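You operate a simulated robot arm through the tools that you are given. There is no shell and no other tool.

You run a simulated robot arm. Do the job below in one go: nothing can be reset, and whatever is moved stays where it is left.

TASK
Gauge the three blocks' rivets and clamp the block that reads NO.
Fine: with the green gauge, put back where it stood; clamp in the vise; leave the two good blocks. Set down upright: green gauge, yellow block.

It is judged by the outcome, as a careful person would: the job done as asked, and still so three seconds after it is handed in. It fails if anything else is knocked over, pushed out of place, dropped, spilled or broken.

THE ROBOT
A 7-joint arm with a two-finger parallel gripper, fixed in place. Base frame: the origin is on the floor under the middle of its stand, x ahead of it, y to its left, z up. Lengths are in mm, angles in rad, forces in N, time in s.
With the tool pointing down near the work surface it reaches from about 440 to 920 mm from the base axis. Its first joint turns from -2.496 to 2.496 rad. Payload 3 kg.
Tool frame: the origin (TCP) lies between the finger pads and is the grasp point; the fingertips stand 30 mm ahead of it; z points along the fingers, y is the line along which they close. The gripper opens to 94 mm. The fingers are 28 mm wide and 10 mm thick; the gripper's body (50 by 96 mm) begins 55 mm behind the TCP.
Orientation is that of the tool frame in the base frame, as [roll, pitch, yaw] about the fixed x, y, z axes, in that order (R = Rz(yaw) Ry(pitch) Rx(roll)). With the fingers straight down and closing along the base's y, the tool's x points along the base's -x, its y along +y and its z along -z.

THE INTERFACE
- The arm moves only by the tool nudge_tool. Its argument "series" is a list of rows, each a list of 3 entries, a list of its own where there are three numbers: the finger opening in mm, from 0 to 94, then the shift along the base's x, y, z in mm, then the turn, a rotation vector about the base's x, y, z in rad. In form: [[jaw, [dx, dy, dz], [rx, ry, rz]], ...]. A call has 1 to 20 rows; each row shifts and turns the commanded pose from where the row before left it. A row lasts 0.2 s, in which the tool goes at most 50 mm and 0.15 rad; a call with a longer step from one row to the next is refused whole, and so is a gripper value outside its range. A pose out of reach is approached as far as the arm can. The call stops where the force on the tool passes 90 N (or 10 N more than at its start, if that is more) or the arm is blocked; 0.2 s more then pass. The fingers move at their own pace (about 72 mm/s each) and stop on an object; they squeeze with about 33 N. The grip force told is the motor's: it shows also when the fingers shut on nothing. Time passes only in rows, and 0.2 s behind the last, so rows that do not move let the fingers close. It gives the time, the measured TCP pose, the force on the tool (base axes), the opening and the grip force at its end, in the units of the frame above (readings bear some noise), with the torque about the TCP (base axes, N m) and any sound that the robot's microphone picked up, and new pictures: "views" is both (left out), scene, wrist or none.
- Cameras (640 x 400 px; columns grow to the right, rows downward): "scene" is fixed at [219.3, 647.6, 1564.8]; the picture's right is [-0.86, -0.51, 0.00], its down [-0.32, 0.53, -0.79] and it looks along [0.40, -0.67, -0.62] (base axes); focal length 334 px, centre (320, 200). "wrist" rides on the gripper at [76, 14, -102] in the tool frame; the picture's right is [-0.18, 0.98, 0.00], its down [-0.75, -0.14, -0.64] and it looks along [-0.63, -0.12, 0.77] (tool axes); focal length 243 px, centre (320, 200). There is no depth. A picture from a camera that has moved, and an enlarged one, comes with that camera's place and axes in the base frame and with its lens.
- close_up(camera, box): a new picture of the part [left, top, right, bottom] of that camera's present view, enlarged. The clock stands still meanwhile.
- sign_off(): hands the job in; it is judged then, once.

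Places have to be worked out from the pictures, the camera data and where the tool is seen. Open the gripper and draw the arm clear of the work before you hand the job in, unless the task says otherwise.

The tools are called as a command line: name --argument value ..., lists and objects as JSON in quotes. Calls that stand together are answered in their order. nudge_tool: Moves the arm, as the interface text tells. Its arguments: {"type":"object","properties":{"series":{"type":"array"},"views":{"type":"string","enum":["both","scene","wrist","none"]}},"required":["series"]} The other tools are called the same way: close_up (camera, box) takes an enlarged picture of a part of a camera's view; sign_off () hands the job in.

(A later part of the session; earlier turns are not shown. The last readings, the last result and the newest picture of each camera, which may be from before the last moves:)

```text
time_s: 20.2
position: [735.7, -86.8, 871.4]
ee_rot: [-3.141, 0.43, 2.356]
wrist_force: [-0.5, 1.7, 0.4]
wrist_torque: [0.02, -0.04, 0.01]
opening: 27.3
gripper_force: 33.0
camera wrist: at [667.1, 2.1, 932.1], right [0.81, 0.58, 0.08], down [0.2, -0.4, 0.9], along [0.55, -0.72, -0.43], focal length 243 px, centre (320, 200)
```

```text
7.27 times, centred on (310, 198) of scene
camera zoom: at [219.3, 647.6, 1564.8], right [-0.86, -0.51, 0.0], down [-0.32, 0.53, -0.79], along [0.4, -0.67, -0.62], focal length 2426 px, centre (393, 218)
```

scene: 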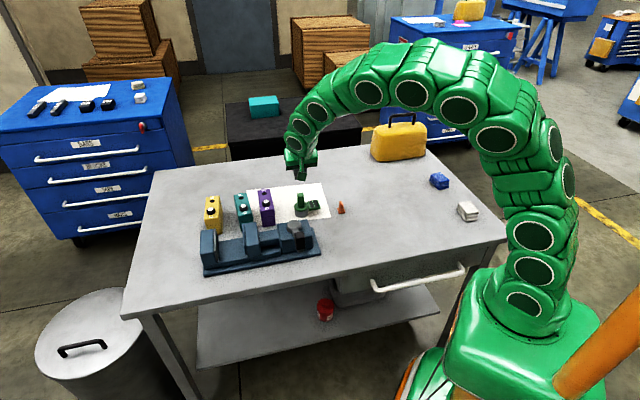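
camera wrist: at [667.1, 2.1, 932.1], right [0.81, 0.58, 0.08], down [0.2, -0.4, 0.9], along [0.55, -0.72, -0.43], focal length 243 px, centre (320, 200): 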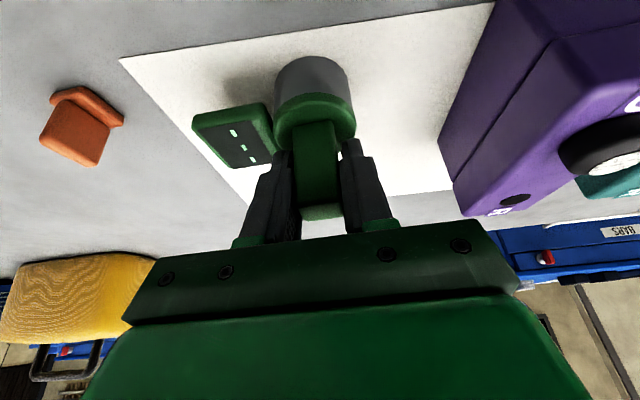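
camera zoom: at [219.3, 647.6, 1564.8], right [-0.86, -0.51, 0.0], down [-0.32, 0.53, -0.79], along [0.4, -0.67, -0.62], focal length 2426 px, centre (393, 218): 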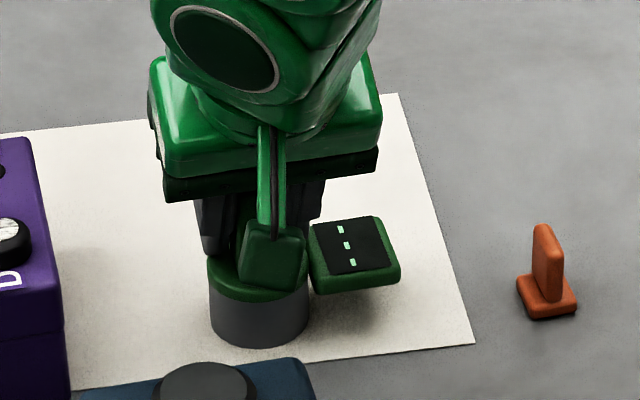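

Both pads now lie flush along the post at 27.3 mm opening. I lift slowly by 10 mm and check whether it comes along.

nudge_tool --series '[[0, [0, 0, 1], [0, 0, 0]], [0, [0, 0, 2], [0, 0, 0]], [0, [0, 0, 3], [0, 0, 0]], [0, [0, 0, 4], [0, 0, 0]], [0, [0, 0, 0], [0, 0, 0]]]' --views "wrist"

close_up --camera "wrist" --box '[220, 60, 420, 240]'

```text
time_s: 21.4
position: [734.4, -85.5, 880.6]
ee_rot: [-3.141, 0.429, 2.357]
wrist_force: [-0.2, -0.1, -4.1]
wrist_torque: [0.03, 0.02, -0.01]
opening: 27.2
gripper_force: 32.9
camera wrist: at [666.5, 3.7, 942.5], right [0.81, 0.58, 0.08], down [0.2, -0.4, 0.9], along [0.55, -0.72, -0.43], focal length 243 px, centre (320, 200)
```

wrist: 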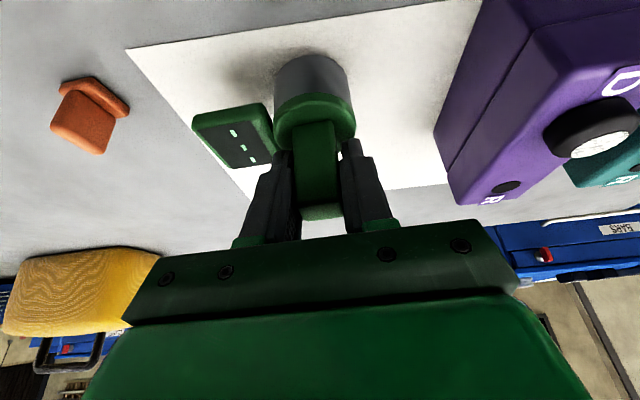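

```text
2.22 times, centred on (320, 150) of wrist
camera zoom: at [666.5, 3.7, 942.5], right [0.81, 0.58, 0.08], down [0.2, -0.4, 0.9], along [0.55, -0.72, -0.43], focal length 539 px, centre (320, 311)
```

zoom: 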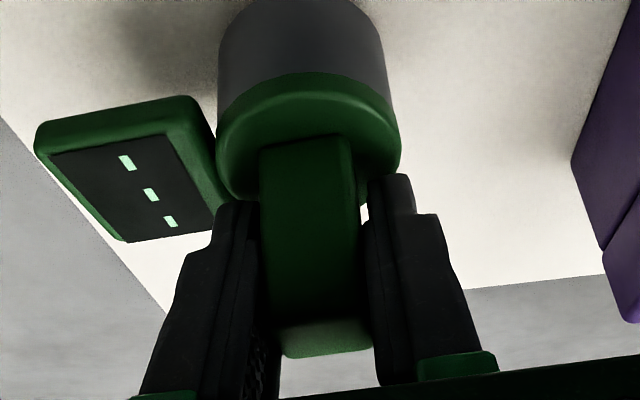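

The gauge is in hand (about 4 N weight, no slip). I raise it to TCP z≈976 and carry it slowly over the purple rivet at (811.3,6).

nudge_tool --series '[[0, [0, 0, 8], [0, 0, 0]], [0, [0, 0, 12], [0, 0, 0]], [0, [0, 0, 15], [0, 0, 0]], [0, [0, 0, 15], [0, 0, 0]], [0, [0, 0, 15], [0, 0, 0]], [0, [0, 0, 15], [0, 0, 0]], [0, [0, 0, 10], [0, 0, 0]], [0, [0, 0, 5], [0, 0, 0]], [0, [6, 7.2, 0], [0, 0, 0]], [0, [12, 14.4, 0], [0, 0, 0]], [0, [14, 16.8, 0], [0, 0, 0]], [0, [14, 16.8, 0], [0, 0, 0]], [0, [12, 14.4, 0], [0, 0, 0]], [0, [10, 12, 0], [0, 0, 0]], [0, [7.8, 9.5, 0], [0, 0, 0]], [0, [0, 0, 0], [0, 0, 0]]]'

close_up --camera "wrist" --box '[180, 0, 420, 180]'

close_up --camera "scene" --box '[220, 140, 340, 230]'

```text
time_s: 24.8
position: [810.5, 6.2, 975.1]
ee_rot: [-3.14, 0.429, 2.355]
wrist_force: [0.6, -0.5, -6.1]
wrist_torque: [0.02, -0.05, 0.01]
opening: 27.6
gripper_force: 32.5
camera wrist: at [742.1, 94.8, 1036.4], right [0.81, 0.58, 0.08], down [0.2, -0.4, 0.9], along [0.55, -0.72, -0.43], focal length 243 px, centre (320, 200)
```

scene: 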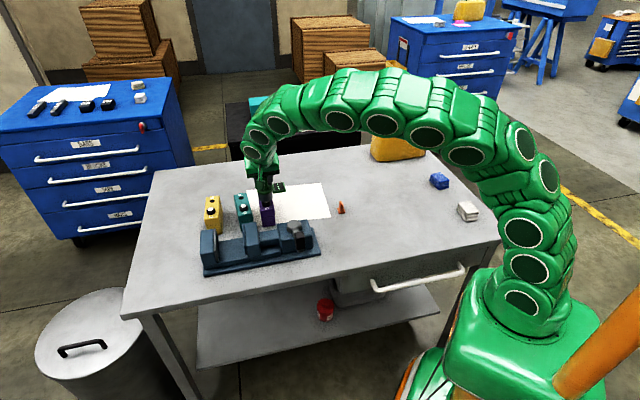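
wrist: 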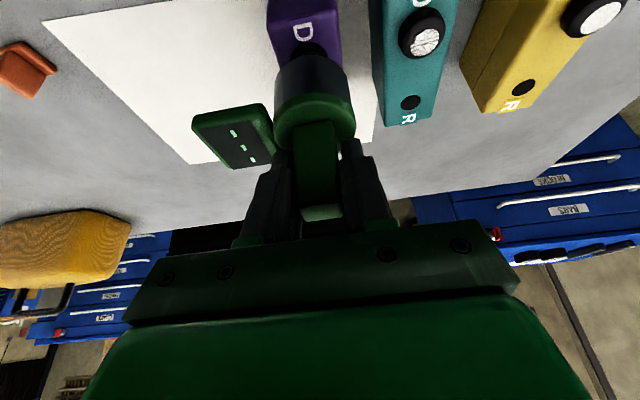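

```text
2.22 times, centred on (300, 90) of wrist
camera zoom: at [742.1, 94.8, 1036.4], right [0.81, 0.58, 0.08], down [0.2, -0.4, 0.9], along [0.55, -0.72, -0.43], focal length 539 px, centre (364, 444)
```

zoom: 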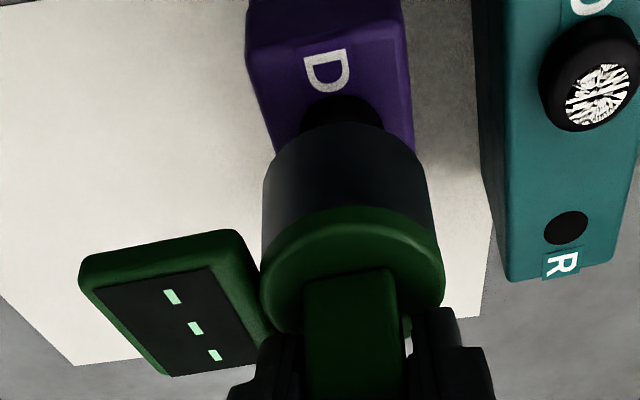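

```text
4.44 times, centred on (280, 185) of scene
camera zoom: at [219.3, 647.6, 1564.8], right [-0.86, -0.51, 0.0], down [-0.32, 0.53, -0.79], along [0.4, -0.67, -0.62], focal length 1483 px, centre (498, 267)
```

zoom: 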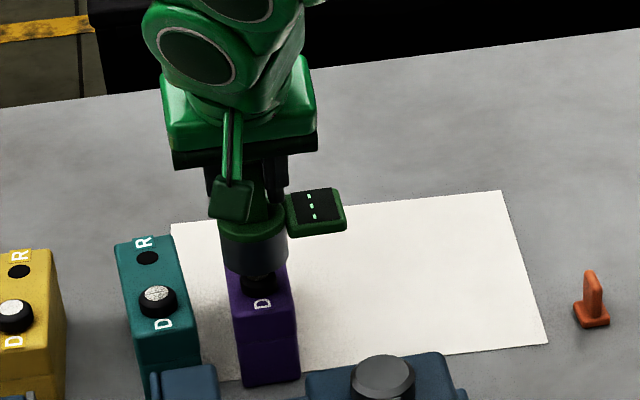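

The gauge hangs right over the purple rivet. I lower it slowly while watching the force and the display.

nudge_tool --series '[[0, [0, 0, -5], [0, 0, 0]], [0, [0, 0, -5], [0, 0, 0]], [0, [0, 0, -4], [0, 0, 0]], [0, [0, 0, -3], [0, 0, 0]], [0, [0, 0, 0], [0, 0, 0]]]' --views "wrist"

close_up --camera "wrist" --box '[180, 0, 420, 180]'

close_up --camera "scene" --box '[240, 170, 320, 230]'

```text
time_s: 26.0
position: [810.0, 5.8, 958.3]
ee_rot: [3.14, 0.429, 2.358]
wrist_force: [-0.5, 0.0, -4.6]
wrist_torque: [0.04, -0.03, 0.03]
opening: 27.2
gripper_force: 33.3
camera wrist: at [742.3, 94.8, 1020.0], right [0.81, 0.58, 0.08], down [0.2, -0.4, 0.9], along [0.55, -0.72, -0.43], focal length 243 px, centre (320, 200)
```

wrist: 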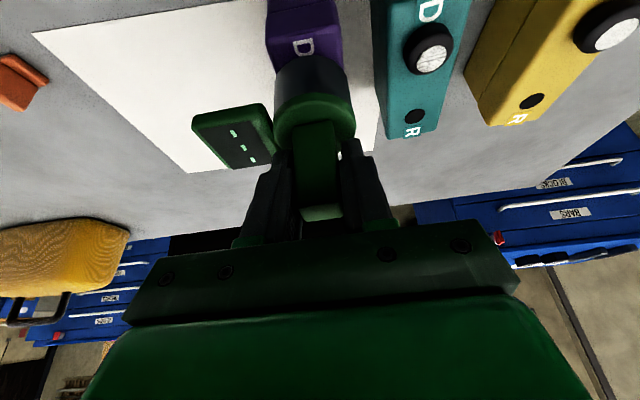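

```text
2.22 times, centred on (300, 90) of wrist
camera zoom: at [742.3, 94.8, 1020.0], right [0.81, 0.58, 0.08], down [0.2, -0.4, 0.9], along [0.55, -0.72, -0.43], focal length 539 px, centre (364, 444)
```

zoom: 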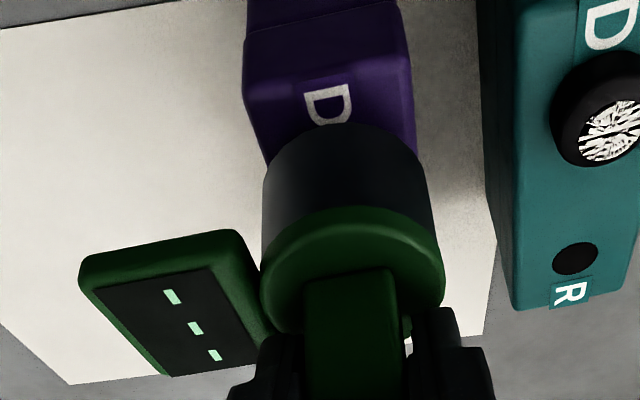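

```text
6.67 times, centred on (280, 200) of scene
camera zoom: at [219.3, 647.6, 1564.8], right [-0.86, -0.51, 0.0], down [-0.32, 0.53, -0.79], along [0.4, -0.67, -0.62], focal length 2224 px, centre (587, 200)
```

zoom: 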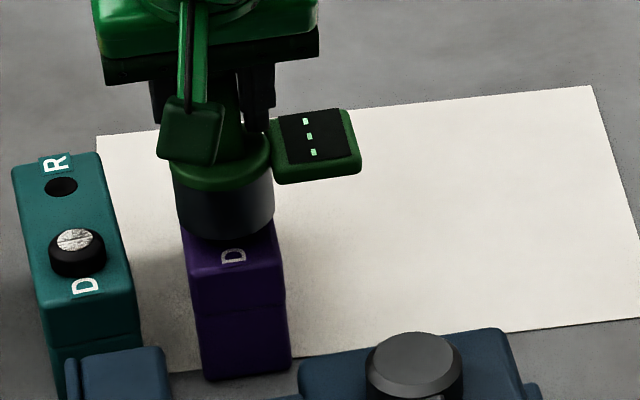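

No contact yet and the display still shows dashes. I keep lowering in 2 mm steps.

nudge_tool --series '[[0, [0, 0, -2], [0, 0, 0]], [0, [0, 0, -2], [0, 0, 0]], [0, [0, 0, 0], [0, 0, 0]]]' --views "wrist"

close_up --camera "wrist" --box '[180, 20, 420, 180]'

```text
time_s: 26.8
position: [810.3, 5.0, 954.1]
ee_rot: [-3.141, 0.43, 2.357]
wrist_force: [0.7, -0.4, -4.1]
wrist_torque: [0.01, -0.06, 0.0]
opening: 27.3
gripper_force: 32.9
camera wrist: at [743.2, 94.9, 1016.2], right [0.81, 0.58, 0.08], down [0.2, -0.4, 0.9], along [0.55, -0.72, -0.43], focal length 243 px, centre (320, 200)
```

wrist: 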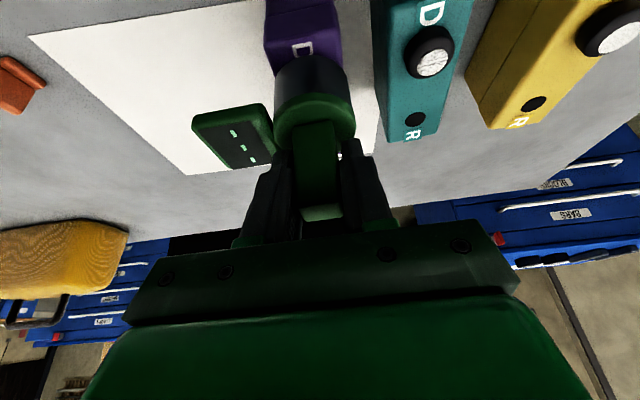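

```text
2.50 times, centred on (300, 100) of wrist
camera zoom: at [743.2, 94.9, 1016.2], right [0.81, 0.58, 0.08], down [0.2, -0.4, 0.9], along [0.55, -0.72, -0.43], focal length 606 px, centre (370, 450)
```

zoom: 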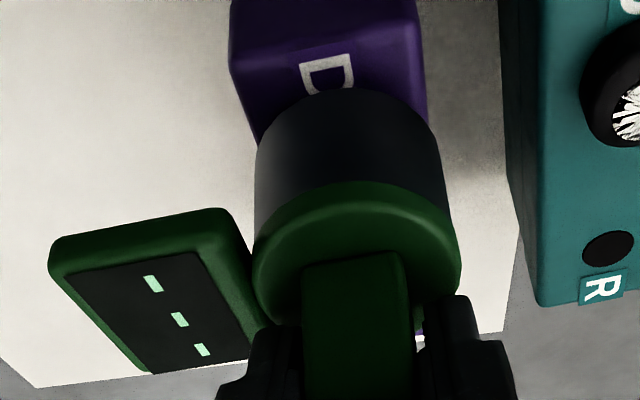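

Still free. I continue down 2 mm at a time, checking force.

nudge_tool --series '[[0, [0, 0, -2], [0, 0, 0]], [0, [0, 0, -1.5], [0, 0, 0]], [0, [0, 0, 0], [0, 0, 0]]]' --views "wrist"

close_up --camera "wrist" --box '[180, 20, 420, 180]'

```text
time_s: 27.6
position: [811.2, 6.1, 952.2]
ee_rot: [3.141, 0.43, 2.356]
wrist_force: [-0.7, -0.3, -4.6]
wrist_torque: [0.01, -0.04, -0.04]
opening: 27.4
gripper_force: 33.2
camera wrist: at [743.0, 95.0, 1012.8], right [0.81, 0.58, 0.08], down [0.2, -0.4, 0.9], along [0.55, -0.72, -0.43], focal length 243 px, centre (320, 200)
```

wrist: 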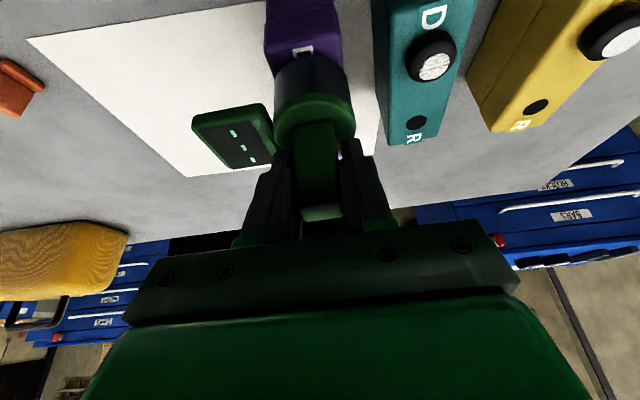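

```text
2.50 times, centred on (300, 100) of wrist
camera zoom: at [743.0, 95.0, 1012.8], right [0.81, 0.58, 0.08], down [0.2, -0.4, 0.9], along [0.55, -0.72, -0.43], focal length 606 px, centre (370, 450)
```

zoom: 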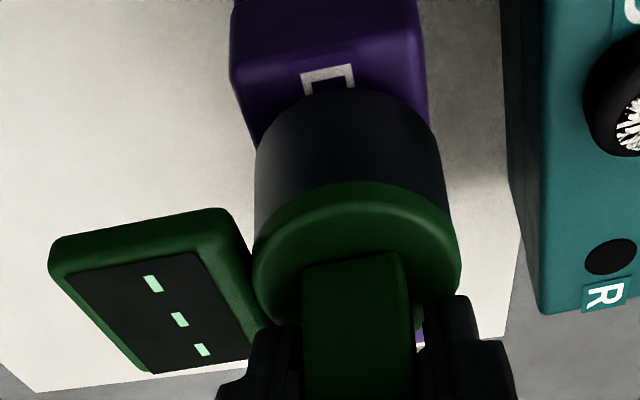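

nudge_tool --series '[[0, [0, 0, -2], [0, 0, 0]], [0, [0, 0, -1.5], [0, 0, 0]], [0, [0, 0, 0], [0, 0, 0]]]' --views "wrist"

close_up --camera "wrist" --box '[180, 20, 420, 180]'

close_up --camera "scene" --box '[240, 170, 320, 230]'

```text
time_s: 28.4
position: [812.0, 5.5, 947.8]
ee_rot: [-3.14, 0.429, 2.357]
wrist_force: [-0.5, -1.4, -4.4]
wrist_torque: [0.01, -0.01, -0.01]
opening: 27.4
gripper_force: 33.2
camera wrist: at [743.2, 94.7, 1009.7], right [0.81, 0.58, 0.08], down [0.2, -0.4, 0.9], along [0.55, -0.72, -0.43], focal length 243 px, centre (320, 200)
```

wrist: 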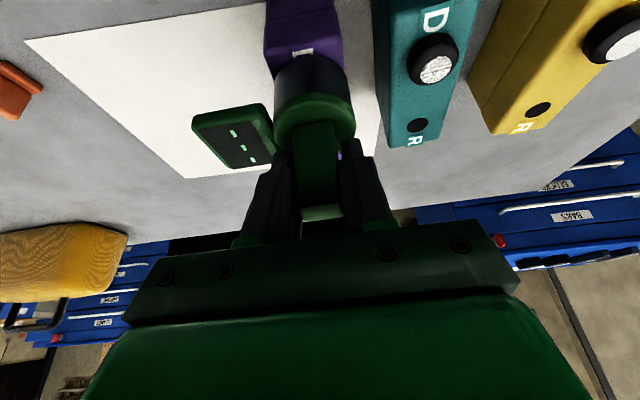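

```text
2.50 times, centred on (300, 100) of wrist
camera zoom: at [743.2, 94.7, 1009.7], right [0.81, 0.58, 0.08], down [0.2, -0.4, 0.9], along [0.55, -0.72, -0.43], focal length 606 px, centre (370, 450)
```

zoom: 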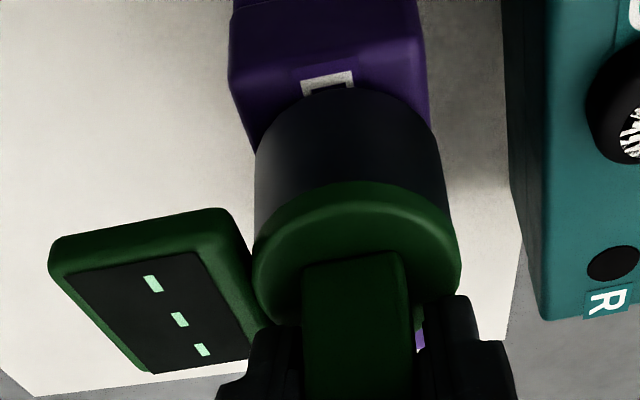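

```text
6.67 times, centred on (280, 200) of scene
camera zoom: at [219.3, 647.6, 1564.8], right [-0.86, -0.51, 0.0], down [-0.32, 0.53, -0.79], along [0.4, -0.67, -0.62], focal length 2224 px, centre (587, 200)
```

zoom: 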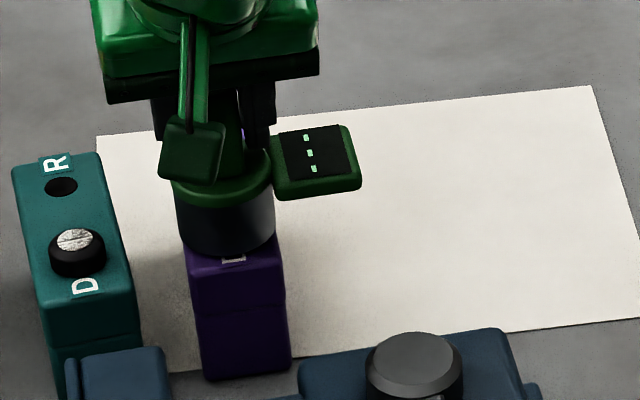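

The gauge is sliding over the rivet without touching, so it has a bore. I continue down towards its seat.

nudge_tool --series '[[0, [0, 0, -1.5], [0, 0, 0]], [0, [0, 0, -1.5], [0, 0, 0]], [0, [0, 0, 0], [0, 0, 0]]]' --views "wrist"

close_up --camera "wrist" --box '[180, 20, 420, 180]'

```text
time_s: 29.2
position: [811.0, 6.1, 945.4]
ee_rot: [-3.141, 0.43, 2.357]
wrist_force: [0.3, 0.3, -4.4]
wrist_torque: [0.03, -0.04, 0.0]
opening: 27.2
gripper_force: 33.1
camera wrist: at [743.1, 94.8, 1006.7], right [0.81, 0.58, 0.08], down [0.2, -0.4, 0.9], along [0.55, -0.72, -0.43], focal length 243 px, centre (320, 200)
```

wrist: 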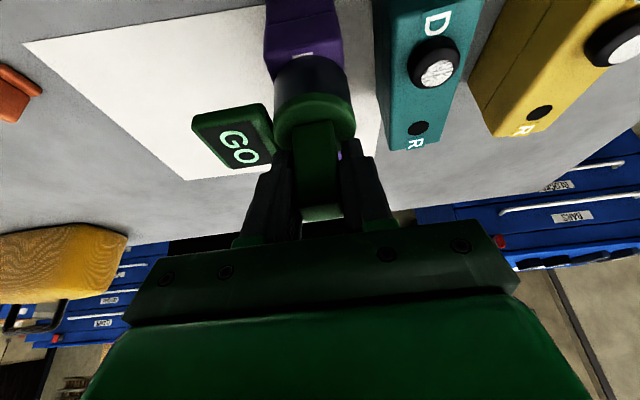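

```text
2.50 times, centred on (300, 100) of wrist
camera zoom: at [743.1, 94.8, 1006.7], right [0.81, 0.58, 0.08], down [0.2, -0.4, 0.9], along [0.55, -0.72, -0.43], focal length 606 px, centre (370, 450)
```

zoom: 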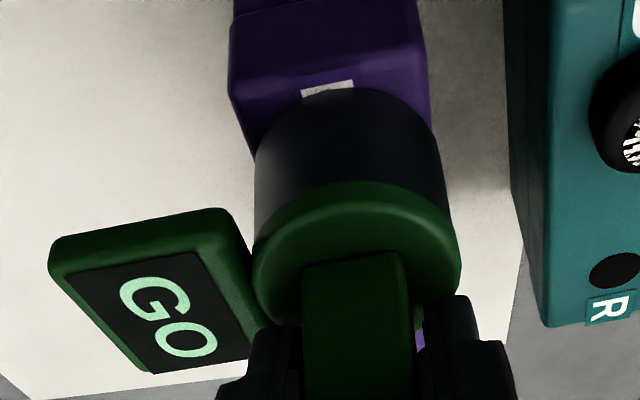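

The display reads GO on the purple block. I let it rest a moment, lift straight up, and carry the gauge to above the teal rivet at about (860.5,62.7).

nudge_tool --series '[[0, [0, 0, 0], [0, 0, 0]], [0, [0, 0, 0], [0, 0, 0]], [0, [0, 0, 4], [0, 0, 0]], [0, [0, 0, 8], [0, 0, 0]], [0, [0, 0, 10], [0, 0, 0]], [0, [0, 0, 8], [0, 0, 0]], [0, [6, 7, 0], [0, 0, 0]], [0, [12, 14, 0], [0, 0, 0]], [0, [13, 16, 0], [0, 0, 0]], [0, [12, 14, 0], [0, 0, 0]], [0, [5.5, 5.7, 0], [0, 0, 0]], [0, [0, 0, 0], [0, 0, 0]]]' --views "wrist"

close_up --camera "wrist" --box '[180, 0, 420, 180]'

close_up --camera "scene" --box '[200, 160, 320, 240]'

```text
time_s: 31.8
position: [858.2, 61.0, 975.3]
ee_rot: [3.141, 0.429, 2.357]
wrist_force: [-1.0, 0.4, -4.8]
wrist_torque: [-0.01, -0.06, 0.0]
opening: 27.4
gripper_force: 33.0
camera wrist: at [790.7, 150.1, 1036.1], right [0.81, 0.58, 0.08], down [0.2, -0.4, 0.9], along [0.55, -0.72, -0.43], focal length 243 px, centre (320, 200)
```

wrist: 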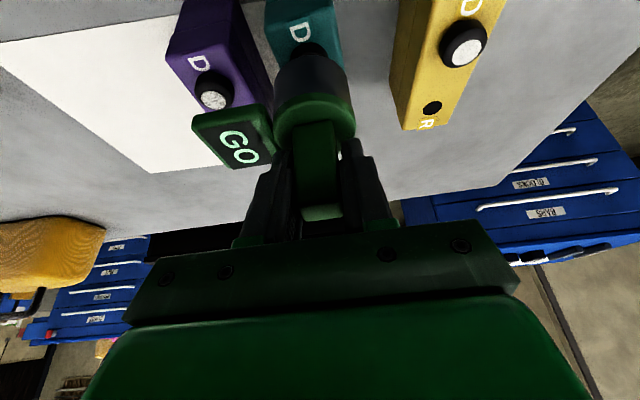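

```text
2.22 times, centred on (300, 90) of wrist
camera zoom: at [790.7, 150.1, 1036.1], right [0.81, 0.58, 0.08], down [0.2, -0.4, 0.9], along [0.55, -0.72, -0.43], focal length 539 px, centre (364, 444)
```

zoom: 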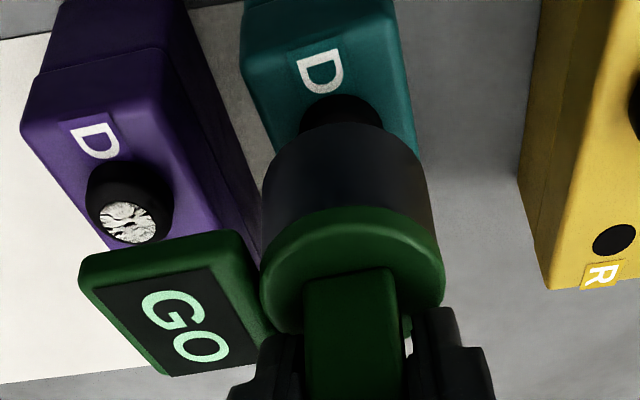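

```text
5.00 times, centred on (260, 200) of scene
camera zoom: at [219.3, 647.6, 1564.8], right [-0.86, -0.51, 0.0], down [-0.32, 0.53, -0.79], along [0.4, -0.67, -0.62], focal length 1668 px, centre (620, 200)
```

zoom: 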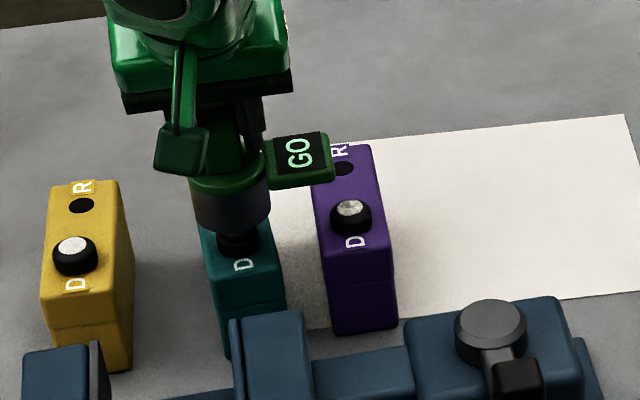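

The display holds the last reading (GO), so on teal I must go at least as deep as on purple. Alignment over the teal rivet looks the same as it was on purple; I lower it.

nudge_tool --series '[[0, [0, 0, -6], [0, 0, 0]], [0, [0, 0, -6], [0, 0, 0]], [0, [0, 0, -4], [0, 0, 0]], [0, [0, 0, -3], [0, 0, 0]], [0, [0, 0, -2], [0, 0, 0]], [0, [0, 0, 0], [0, 0, 0]]]' --views "wrist"

close_up --camera "wrist" --box '[180, 20, 420, 180]'

```text
time_s: 33.2
position: [859.7, 63.0, 954.2]
ee_rot: [3.141, 0.428, 2.355]
wrist_force: [0.0, -0.1, -4.5]
wrist_torque: [-0.01, -0.02, -0.01]
opening: 27.3
gripper_force: 33.0
camera wrist: at [790.7, 151.4, 1015.4], right [0.81, 0.58, 0.08], down [0.2, -0.4, 0.9], along [0.55, -0.72, -0.43], focal length 243 px, centre (320, 200)
```

wrist: 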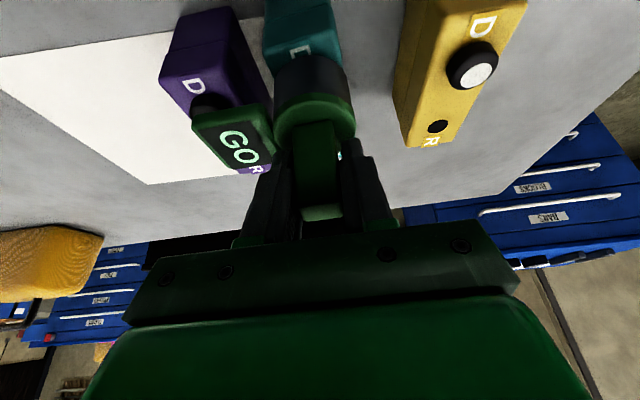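

```text
2.50 times, centred on (300, 100) of wrist
camera zoom: at [790.7, 151.4, 1015.4], right [0.81, 0.58, 0.08], down [0.2, -0.4, 0.9], along [0.55, -0.72, -0.43], focal length 606 px, centre (370, 450)
```

zoom: 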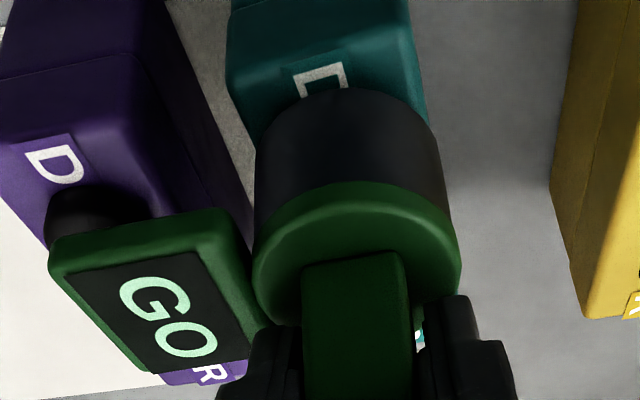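

The gauge's display passes near the purple rivet, so I check the clearance in the scene view before going lower.

close_up --camera "scene" --box '[215, 170, 305, 230]'

```text
6.67 times, centred on (260, 200) of scene
camera zoom: at [219.3, 647.6, 1564.8], right [-0.86, -0.51, 0.0], down [-0.32, 0.53, -0.79], along [0.4, -0.67, -0.62], focal length 2224 px, centre (720, 200)
```

zoom: 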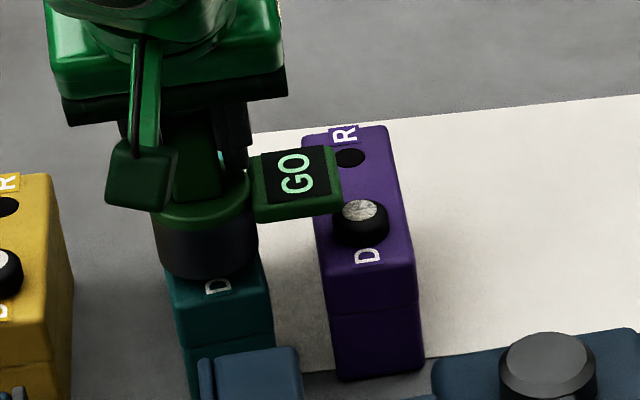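

The display's underside sits about 24 mm above the gauge's bottom, so it will clear the purple rivet by over 10 mm at seat depth. I continue down on teal.

nudge_tool --series '[[0, [0, 0, -2], [0, 0, 0]], [0, [0, 0, -2], [0, 0, 0]], [0, [0, 0, -1.5], [0, 0, 0]], [0, [0, 0, -1.5], [0, 0, 0]], [0, [0, 0, 0], [0, 0, 0]]]' --views "wrist"

close_up --camera "wrist" --box '[180, 20, 420, 180]'

```text
time_s: 34.4
position: [859.1, 62.9, 946.6]
ee_rot: [3.14, 0.43, 2.356]
wrist_force: [-0.8, 0.7, -5.1]
wrist_torque: [0.0, -0.04, 0.01]
opening: 27.2
gripper_force: 32.8
camera wrist: at [790.7, 151.0, 1007.9], right [0.81, 0.58, 0.08], down [0.2, -0.4, 0.9], along [0.55, -0.72, -0.43], focal length 243 px, centre (320, 200)
```

wrist: 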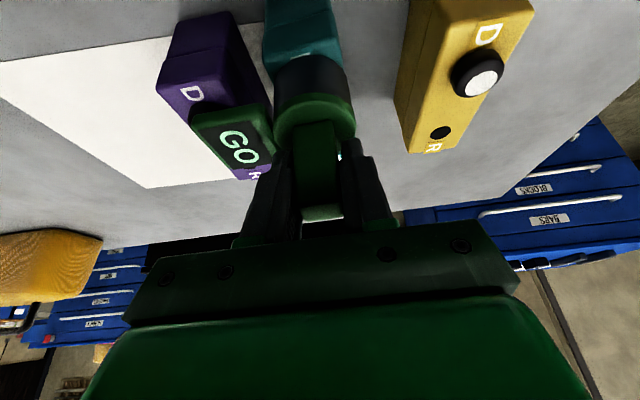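

```text
2.50 times, centred on (300, 100) of wrist
camera zoom: at [790.7, 151.0, 1007.9], right [0.81, 0.58, 0.08], down [0.2, -0.4, 0.9], along [0.55, -0.72, -0.43], focal length 606 px, centre (370, 450)
```

zoom: 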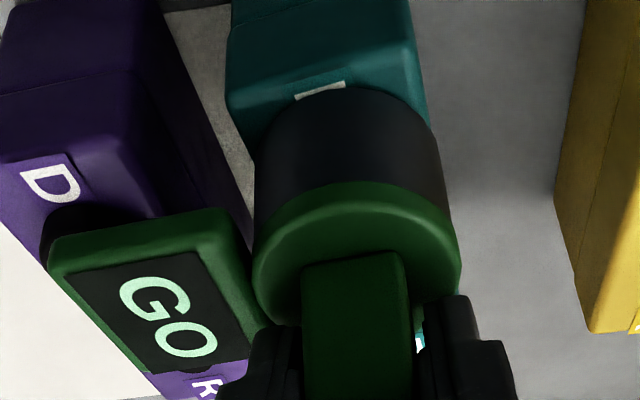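

nudge_tool --series '[[0, [0, 0, -1], [0, 0, 0]], [0, [0, 0, -1], [0, 0, 0]], [0, [0, 0, -1], [0, 0, 0]], [0, [0, 0, 0], [0, 0, 0]], [0, [0, 0, 0], [0, 0, 0]]]' --views "wrist"

close_up --camera "wrist" --box '[180, 20, 420, 180]'

```text
time_s: 35.6
position: [860.7, 61.3, 943.9]
ee_rot: [3.141, 0.431, 2.356]
wrist_force: [-2.1, -1.0, 9.4]
wrist_torque: [0.03, 0.3, 0.02]
opening: 27.1
gripper_force: 33.6
camera wrist: at [791.0, 150.9, 1006.0], right [0.81, 0.58, 0.08], down [0.19, -0.4, 0.9], along [0.55, -0.72, -0.43], focal length 243 px, centre (320, 200)
```

wrist: 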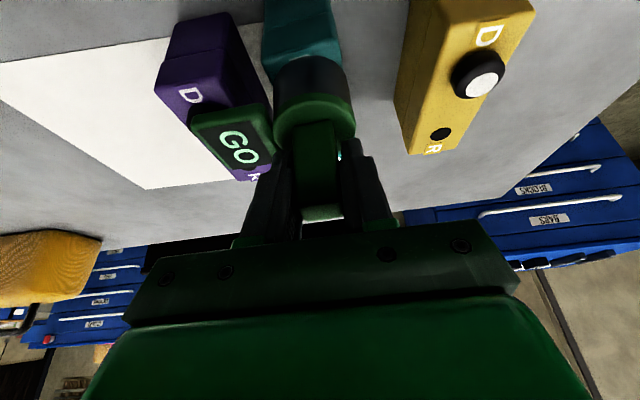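

```text
2.50 times, centred on (300, 100) of wrist
camera zoom: at [791.0, 150.9, 1006.0], right [0.81, 0.58, 0.08], down [0.19, -0.4, 0.9], along [0.55, -0.72, -0.43], focal length 606 px, centre (370, 450)
```

zoom: 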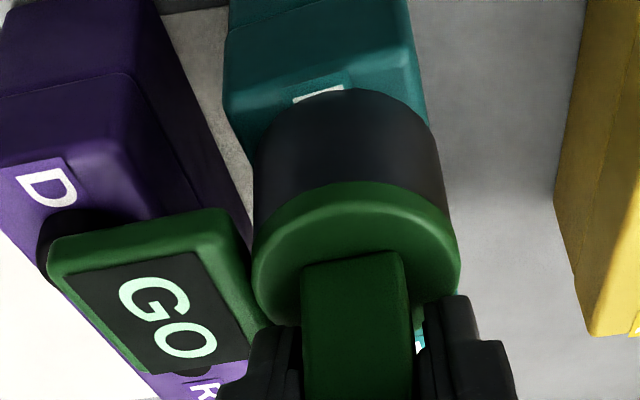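

Contact at the same depth as purple (about 14 N push) and teal still reads GO, fully seated. I lift off and carry the gauge to above the yellow rivet at about (938.5,129.5).

nudge_tool --series '[[0, [0, 0, 2], [0, 0, 0]], [0, [0, 0, 5], [0, 0, 0]], [0, [0, 0, 8], [0, 0, 0]], [0, [0, 0, 10], [0, 0, 0]], [0, [0, 0, 7], [0, 0, 0]], [0, [7, 6, 0], [0, 0, 0]], [0, [14, 12, 0], [0, 0, 0]], [0, [17, 14.6, 0], [0, 0, 0]], [0, [17, 14.6, 0], [0, 0, 0]], [0, [14, 12, 0], [0, 0, 0]], [0, [9.5, 8.2, 0], [0, 0, 0]], [0, [0, 0, 0], [0, 0, 0]]]' --views "wrist"

close_up --camera "wrist" --box '[180, 0, 420, 180]'

close_up --camera "scene" --box '[180, 150, 300, 240]'

```text
time_s: 38.2
position: [937.1, 130.1, 975.8]
ee_rot: [-3.141, 0.429, 2.355]
wrist_force: [-0.1, -1.0, -5.1]
wrist_torque: [0.03, -0.03, -0.05]
opening: 27.5
gripper_force: 33.1
camera wrist: at [869.2, 219.0, 1036.8], right [0.81, 0.58, 0.08], down [0.2, -0.39, 0.9], along [0.55, -0.72, -0.43], focal length 243 px, centre (320, 200)
```

wrist: 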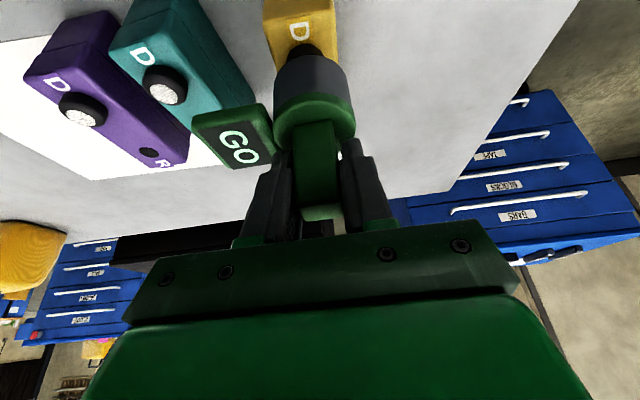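

```text
2.22 times, centred on (300, 90) of wrist
camera zoom: at [869.2, 219.0, 1036.8], right [0.81, 0.58, 0.08], down [0.2, -0.39, 0.9], along [0.55, -0.72, -0.43], focal length 539 px, centre (364, 444)
```

zoom: 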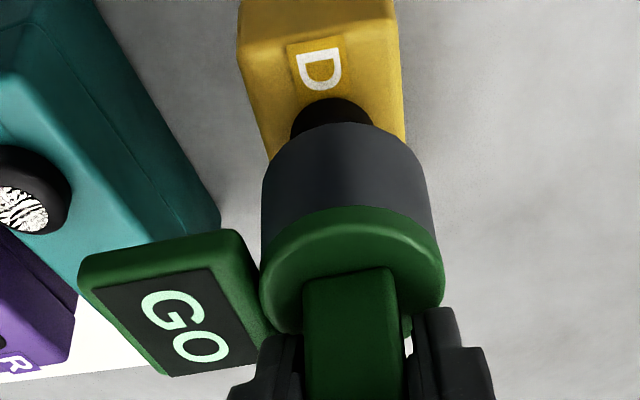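

```text
4.44 times, centred on (240, 195) of scene
camera zoom: at [219.3, 647.6, 1564.8], right [-0.86, -0.51, 0.0], down [-0.32, 0.53, -0.79], along [0.4, -0.67, -0.62], focal length 1483 px, centre (676, 222)
```

zoom: 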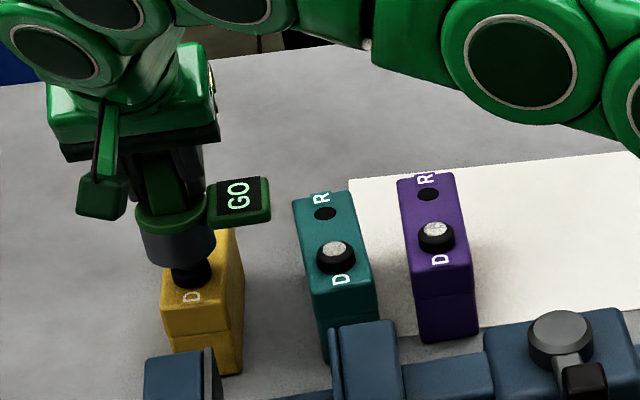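

The yellow rivet looks a few pixels to the left compared with the earlier alignments. I zoom in to check before lowering.

close_up --camera "wrist" --box '[260, 0, 380, 100]'

```text
4.00 times, centred on (320, 50) of wrist
camera zoom: at [869.2, 219.0, 1036.8], right [0.81, 0.58, 0.08], down [0.2, -0.39, 0.9], along [0.55, -0.72, -0.43], focal length 970 px, centre (320, 800)
```

zoom: 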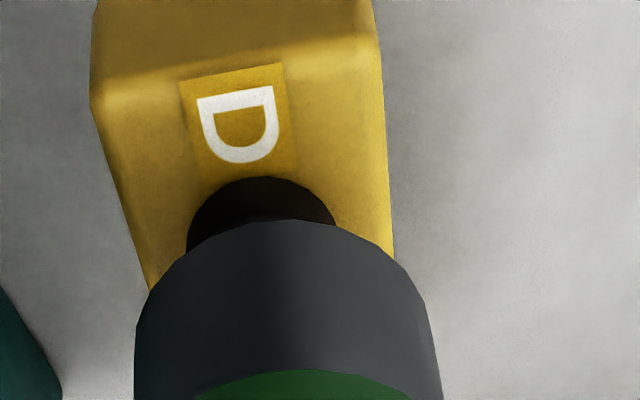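

The rivet is about 2–3 mm to the -e1 side of the gauge axis. I shift by (-1.6,-2.2) and verify.

nudge_tool --series '[[0, [-0.8, -1.1, 0], [0, 0, 0]], [0, [-0.8, -1.1, 0], [0, 0, 0]], [0, [0, 0, 0], [0, 0, 0]]]' --views "wrist"

close_up --camera "wrist" --box '[180, 0, 420, 180]'

close_up --camera "wrist" --box '[260, 0, 380, 100]'

```text
time_s: 39.0
position: [935.4, 127.2, 974.9]
ee_rot: [-3.14, 0.43, 2.356]
wrist_force: [-0.5, 0.5, -5.5]
wrist_torque: [0.03, -0.03, 0.02]
opening: 27.5
gripper_force: 32.8
camera wrist: at [868.0, 216.3, 1036.7], right [0.81, 0.58, 0.08], down [0.2, -0.4, 0.9], along [0.55, -0.72, -0.43], focal length 243 px, centre (320, 200)
```

wrist: 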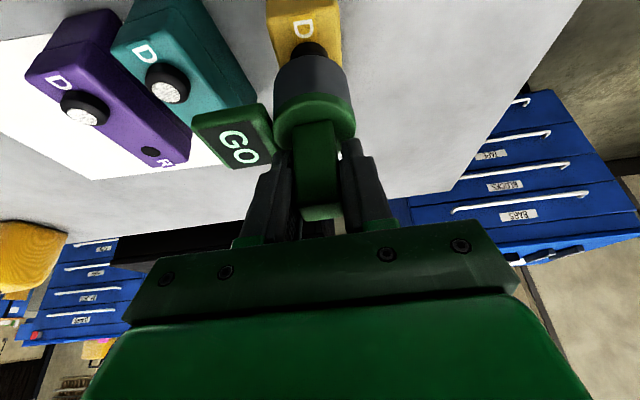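

```text
2.22 times, centred on (300, 90) of wrist
camera zoom: at [868.0, 216.3, 1036.7], right [0.81, 0.58, 0.08], down [0.2, -0.4, 0.9], along [0.55, -0.72, -0.43], focal length 539 px, centre (364, 444)
```

zoom: 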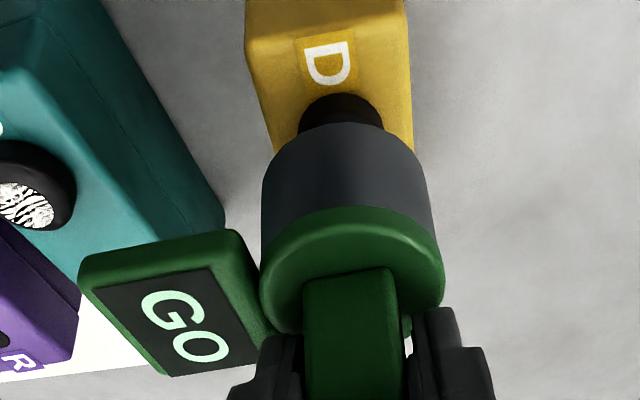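

```text
4.00 times, centred on (320, 50) of wrist
camera zoom: at [868.0, 216.3, 1036.7], right [0.81, 0.58, 0.08], down [0.2, -0.4, 0.9], along [0.55, -0.72, -0.43], focal length 970 px, centre (320, 800)
```

zoom: 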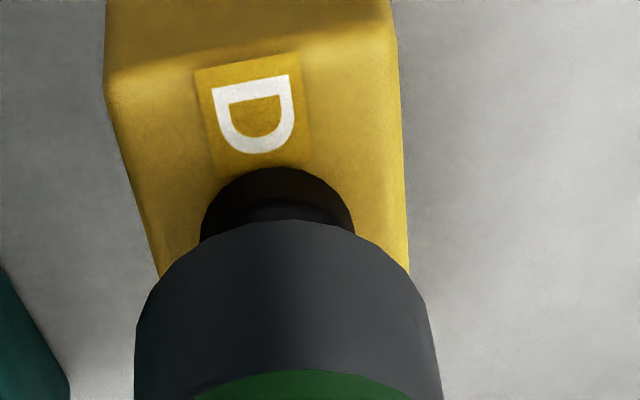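

Now the alignment matches that on purple and teal. I lower the gauge onto the yellow rivet.

nudge_tool --series '[[0, [0, 0, -6], [0, 0, 0]], [0, [0, 0, -6], [0, 0, 0]], [0, [0, 0, -5], [0, 0, 0]], [0, [0, 0, -4], [0, 0, 0]], [0, [0, 0, -2], [0, 0, 0]], [0, [0, 0, -2], [0, 0, 0]], [0, [0, 0, 0], [0, 0, 0]]]' --views "wrist"

close_up --camera "wrist" --box '[180, 20, 420, 180]'

```text
time_s: 40.6
position: [936.4, 128.1, 949.9]
ee_rot: [3.141, 0.429, 2.357]
wrist_force: [-0.3, 0.1, -4.7]
wrist_torque: [0.01, -0.03, -0.01]
opening: 27.3
gripper_force: 33.1
camera wrist: at [868.1, 216.8, 1012.2], right [0.81, 0.58, 0.08], down [0.2, -0.4, 0.9], along [0.55, -0.72, -0.43], focal length 243 px, centre (320, 200)
```

wrist: 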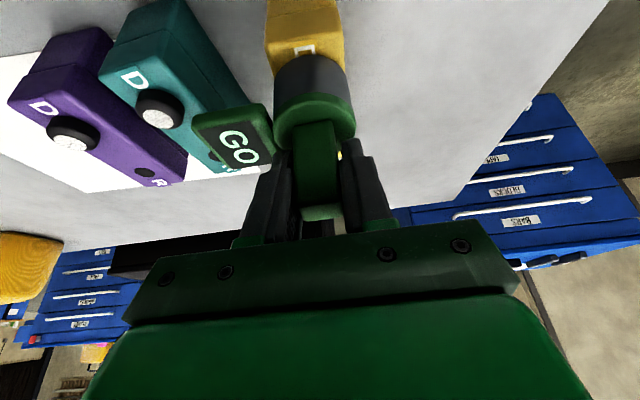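

```text
2.50 times, centred on (300, 100) of wrist
camera zoom: at [868.1, 216.8, 1012.2], right [0.81, 0.58, 0.08], down [0.2, -0.4, 0.9], along [0.55, -0.72, -0.43], focal length 606 px, centre (370, 450)
```

zoom: 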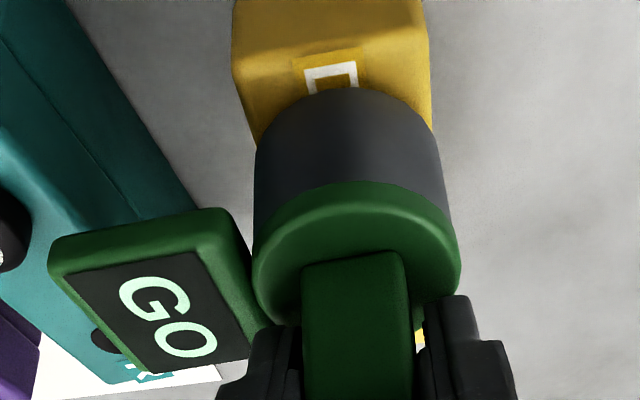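

nudge_tool --series '[[0, [0, 0, -2], [0, 0, 0]], [0, [0, 0, -2], [0, 0, 0]], [0, [0, 0, -1.5], [0, 0, 0]], [0, [0, 0, 0], [0, 0, 0]], [0, [0, 0, 0], [0, 0, 0]]]' --views "wrist"

close_up --camera "wrist" --box '[180, 20, 420, 180]'

```text
time_s: 41.8
position: [935.6, 128.3, 944.7]
ee_rot: [3.14, 0.43, 2.357]
wrist_force: [-0.2, -0.9, -4.8]
wrist_torque: [0.0, -0.03, -0.01]
opening: 27.4
gripper_force: 33.6
camera wrist: at [867.8, 216.7, 1006.5], right [0.81, 0.58, 0.08], down [0.2, -0.4, 0.9], along [0.55, -0.72, -0.43], focal length 243 px, centre (320, 200)
```

wrist: 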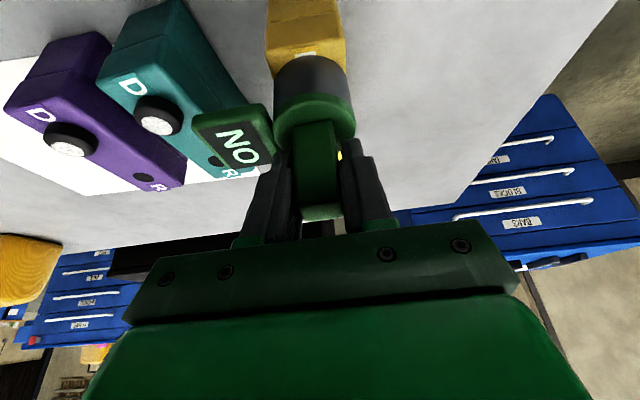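

```text
2.50 times, centred on (300, 100) of wrist
camera zoom: at [867.8, 216.7, 1006.5], right [0.81, 0.58, 0.08], down [0.2, -0.4, 0.9], along [0.55, -0.72, -0.43], focal length 606 px, centre (370, 450)
```

zoom: 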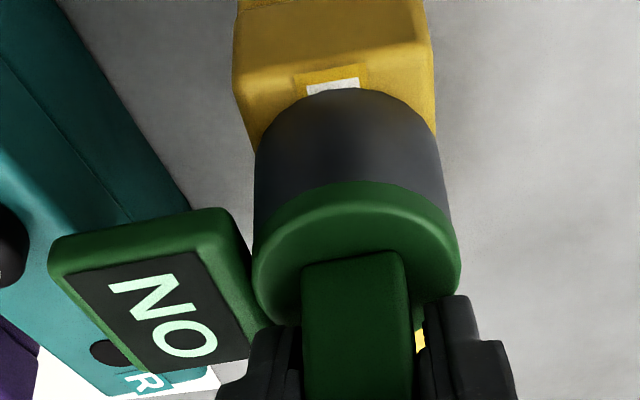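

Yellow reads NO — that is the block to clamp. First I put the gauge back: lift, carry it back high over the blocks, to above its original spot (TCP ≈ (737.2,-85.6)).

nudge_tool --series '[[0, [0, 0, 3], [0, 0, 0]], [0, [0, 0, 8], [0, 0, 0]], [0, [0, 0, 11], [0, 0, 0]], [0, [0, 0, 9], [0, 0, 0]], [0, [-9.1, -9.7, 0], [0, 0, 0]], [0, [-18.15, -19.4, 0], [0, 0, 0]], [0, [-18.15, -19.4, 0], [0, 0, 0]], [0, [-18.15, -19.4, 0], [0, 0, 0]], [0, [-18.15, -19.4, 0], [0, 0, 0]], [0, [-18.15, -19.4, 0], [0, 0, 0]], [0, [-18.15, -19.4, 0], [0, 0, 0]], [0, [-18.15, -19.4, 0], [0, 0, 0]], [0, [-18.15, -19.4, 0], [0, 0, 0]], [0, [-18.15, -19.4, 0], [0, 0, 0]], [0, [-18.15, -19.4, 0], [0, 0, 0]], [0, [-9.1, -9.8, 0], [0, 0, 0]], [0, [0, 0, 0], [0, 0, 0]]]'

```text
time_s: 45.4
position: [737.5, -86.5, 975.7]
ee_rot: [3.141, 0.43, 2.355]
wrist_force: [0.3, 0.1, -3.9]
wrist_torque: [0.03, -0.04, 0.01]
opening: 27.4
gripper_force: 32.9
camera wrist: at [668.6, 2.4, 1037.0], right [0.81, 0.58, 0.08], down [0.2, -0.4, 0.9], along [0.55, -0.72, -0.43], focal length 243 px, centre (320, 200)
```

scene: 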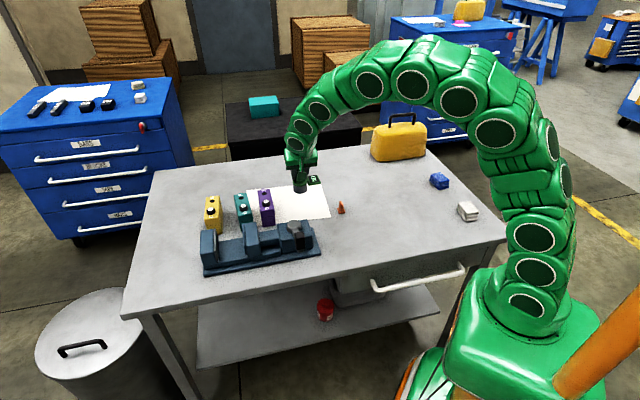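
wrist: 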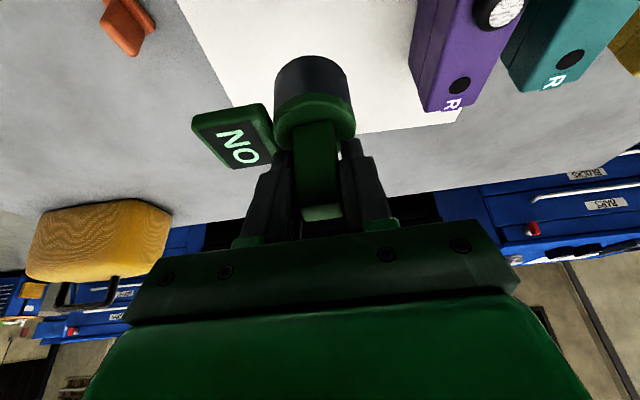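

Above the original spot. I lower the gauge, fast at first, then gently near the table.

nudge_tool --series '[[0, [-0.4, 0.8, -10], [0, 0, 0]], [0, [0, 0, -15], [0, 0, 0]], [0, [0, 0, -18], [0, 0, 0]], [0, [0, 0, -18], [0, 0, 0]], [0, [0, 0, -15], [0, 0, 0]], [0, [0, 0, -12], [0, 0, 0]], [0, [0, 0, -7], [0, 0, 0]], [0, [0, 0, -4], [0, 0, 0]], [0, [0, 0, -2], [0, 0, 0]], [0, [0, 0, 0], [0, 0, 0]]]' --views "wrist"

close_up --camera "wrist" --box '[100, 20, 420, 220]'

```text
time_s: 47.6
position: [736.1, -84.2, 874.6]
ee_rot: [3.141, 0.427, 2.356]
wrist_force: [-0.4, 0.9, -5.1]
wrist_torque: [0.01, -0.04, -0.01]
opening: 27.3
gripper_force: 33.2
camera wrist: at [668.5, 4.9, 936.3], right [0.81, 0.58, 0.08], down [0.2, -0.4, 0.9], along [0.55, -0.72, -0.43], focal length 243 px, centre (320, 200)
```

wrist: 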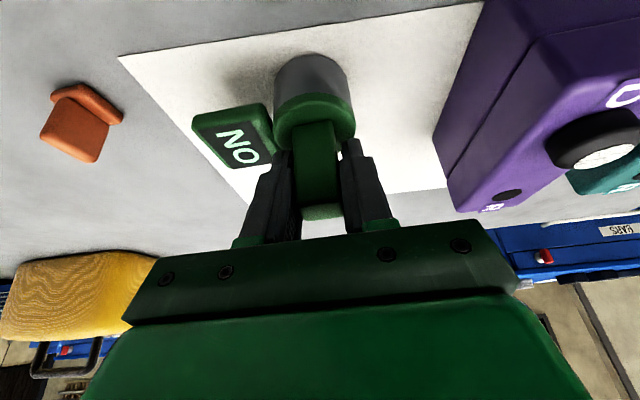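

```text
2.00 times, centred on (260, 120) of wrist
camera zoom: at [668.5, 4.9, 936.3], right [0.81, 0.58, 0.08], down [0.2, -0.4, 0.9], along [0.55, -0.72, -0.43], focal length 485 px, centre (440, 360)
```

zoom: 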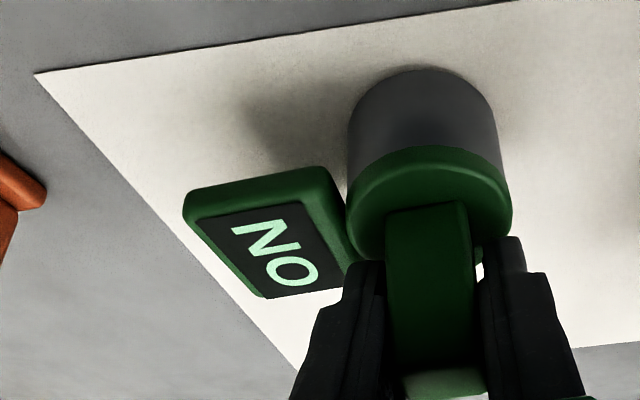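

About 4 mm above the table. I lower in 1 mm steps to contact.

nudge_tool --series '[[0, [0, 0, -1.5], [0, 0, 0]], [0, [0, 0, -1], [0, 0, 0]], [0, [0, 0, -1], [0, 0, 0]], [0, [0, 0, 0], [0, 0, 0]], [0, [0, 0, 0], [0, 0, 0]]]' --views "wrist"

close_up --camera "wrist" --box '[220, 60, 420, 240]'

```text
time_s: 48.8
position: [736.7, -85.4, 872.3]
ee_rot: [3.14, 0.429, 2.356]
wrist_force: [-0.1, -1.2, -3.8]
wrist_torque: [-0.01, -0.01, 0.04]
opening: 27.2
gripper_force: 33.1
camera wrist: at [668.4, 4.0, 933.2], right [0.81, 0.58, 0.08], down [0.2, -0.4, 0.9], along [0.55, -0.72, -0.43], focal length 243 px, centre (320, 200)
```

wrist: 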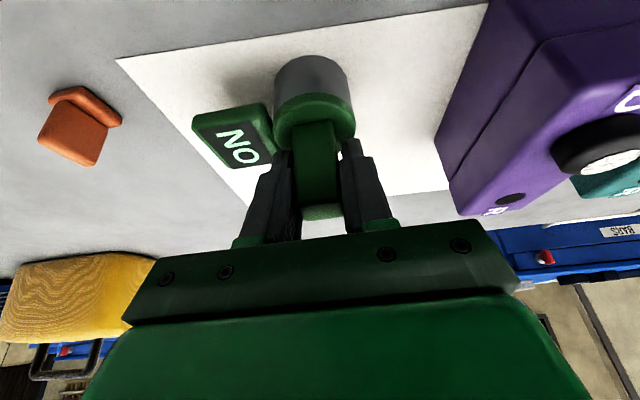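

```text
2.22 times, centred on (320, 150) of wrist
camera zoom: at [668.4, 4.0, 933.2], right [0.81, 0.58, 0.08], down [0.2, -0.4, 0.9], along [0.55, -0.72, -0.43], focal length 539 px, centre (320, 311)
```

zoom: 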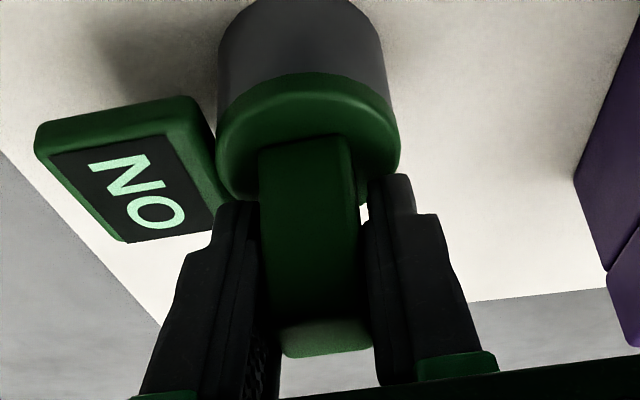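

nudge_tool --series '[[0, [0, 0, -0.7], [0, 0, 0]], [0, [0, 0, -0.7], [0, 0, 0]], [0, [0, 0, 0], [0, 0, 0]]]' --views "none"

```text
time_s: 49.6
position: [736.9, -85.1, 872.4]
ee_rot: [3.139, 0.431, 2.356]
wrist_force: [-0.8, 1.5, 6.1]
wrist_torque: [-0.01, 0.32, -0.03]
opening: 27.3
gripper_force: 33.4
```

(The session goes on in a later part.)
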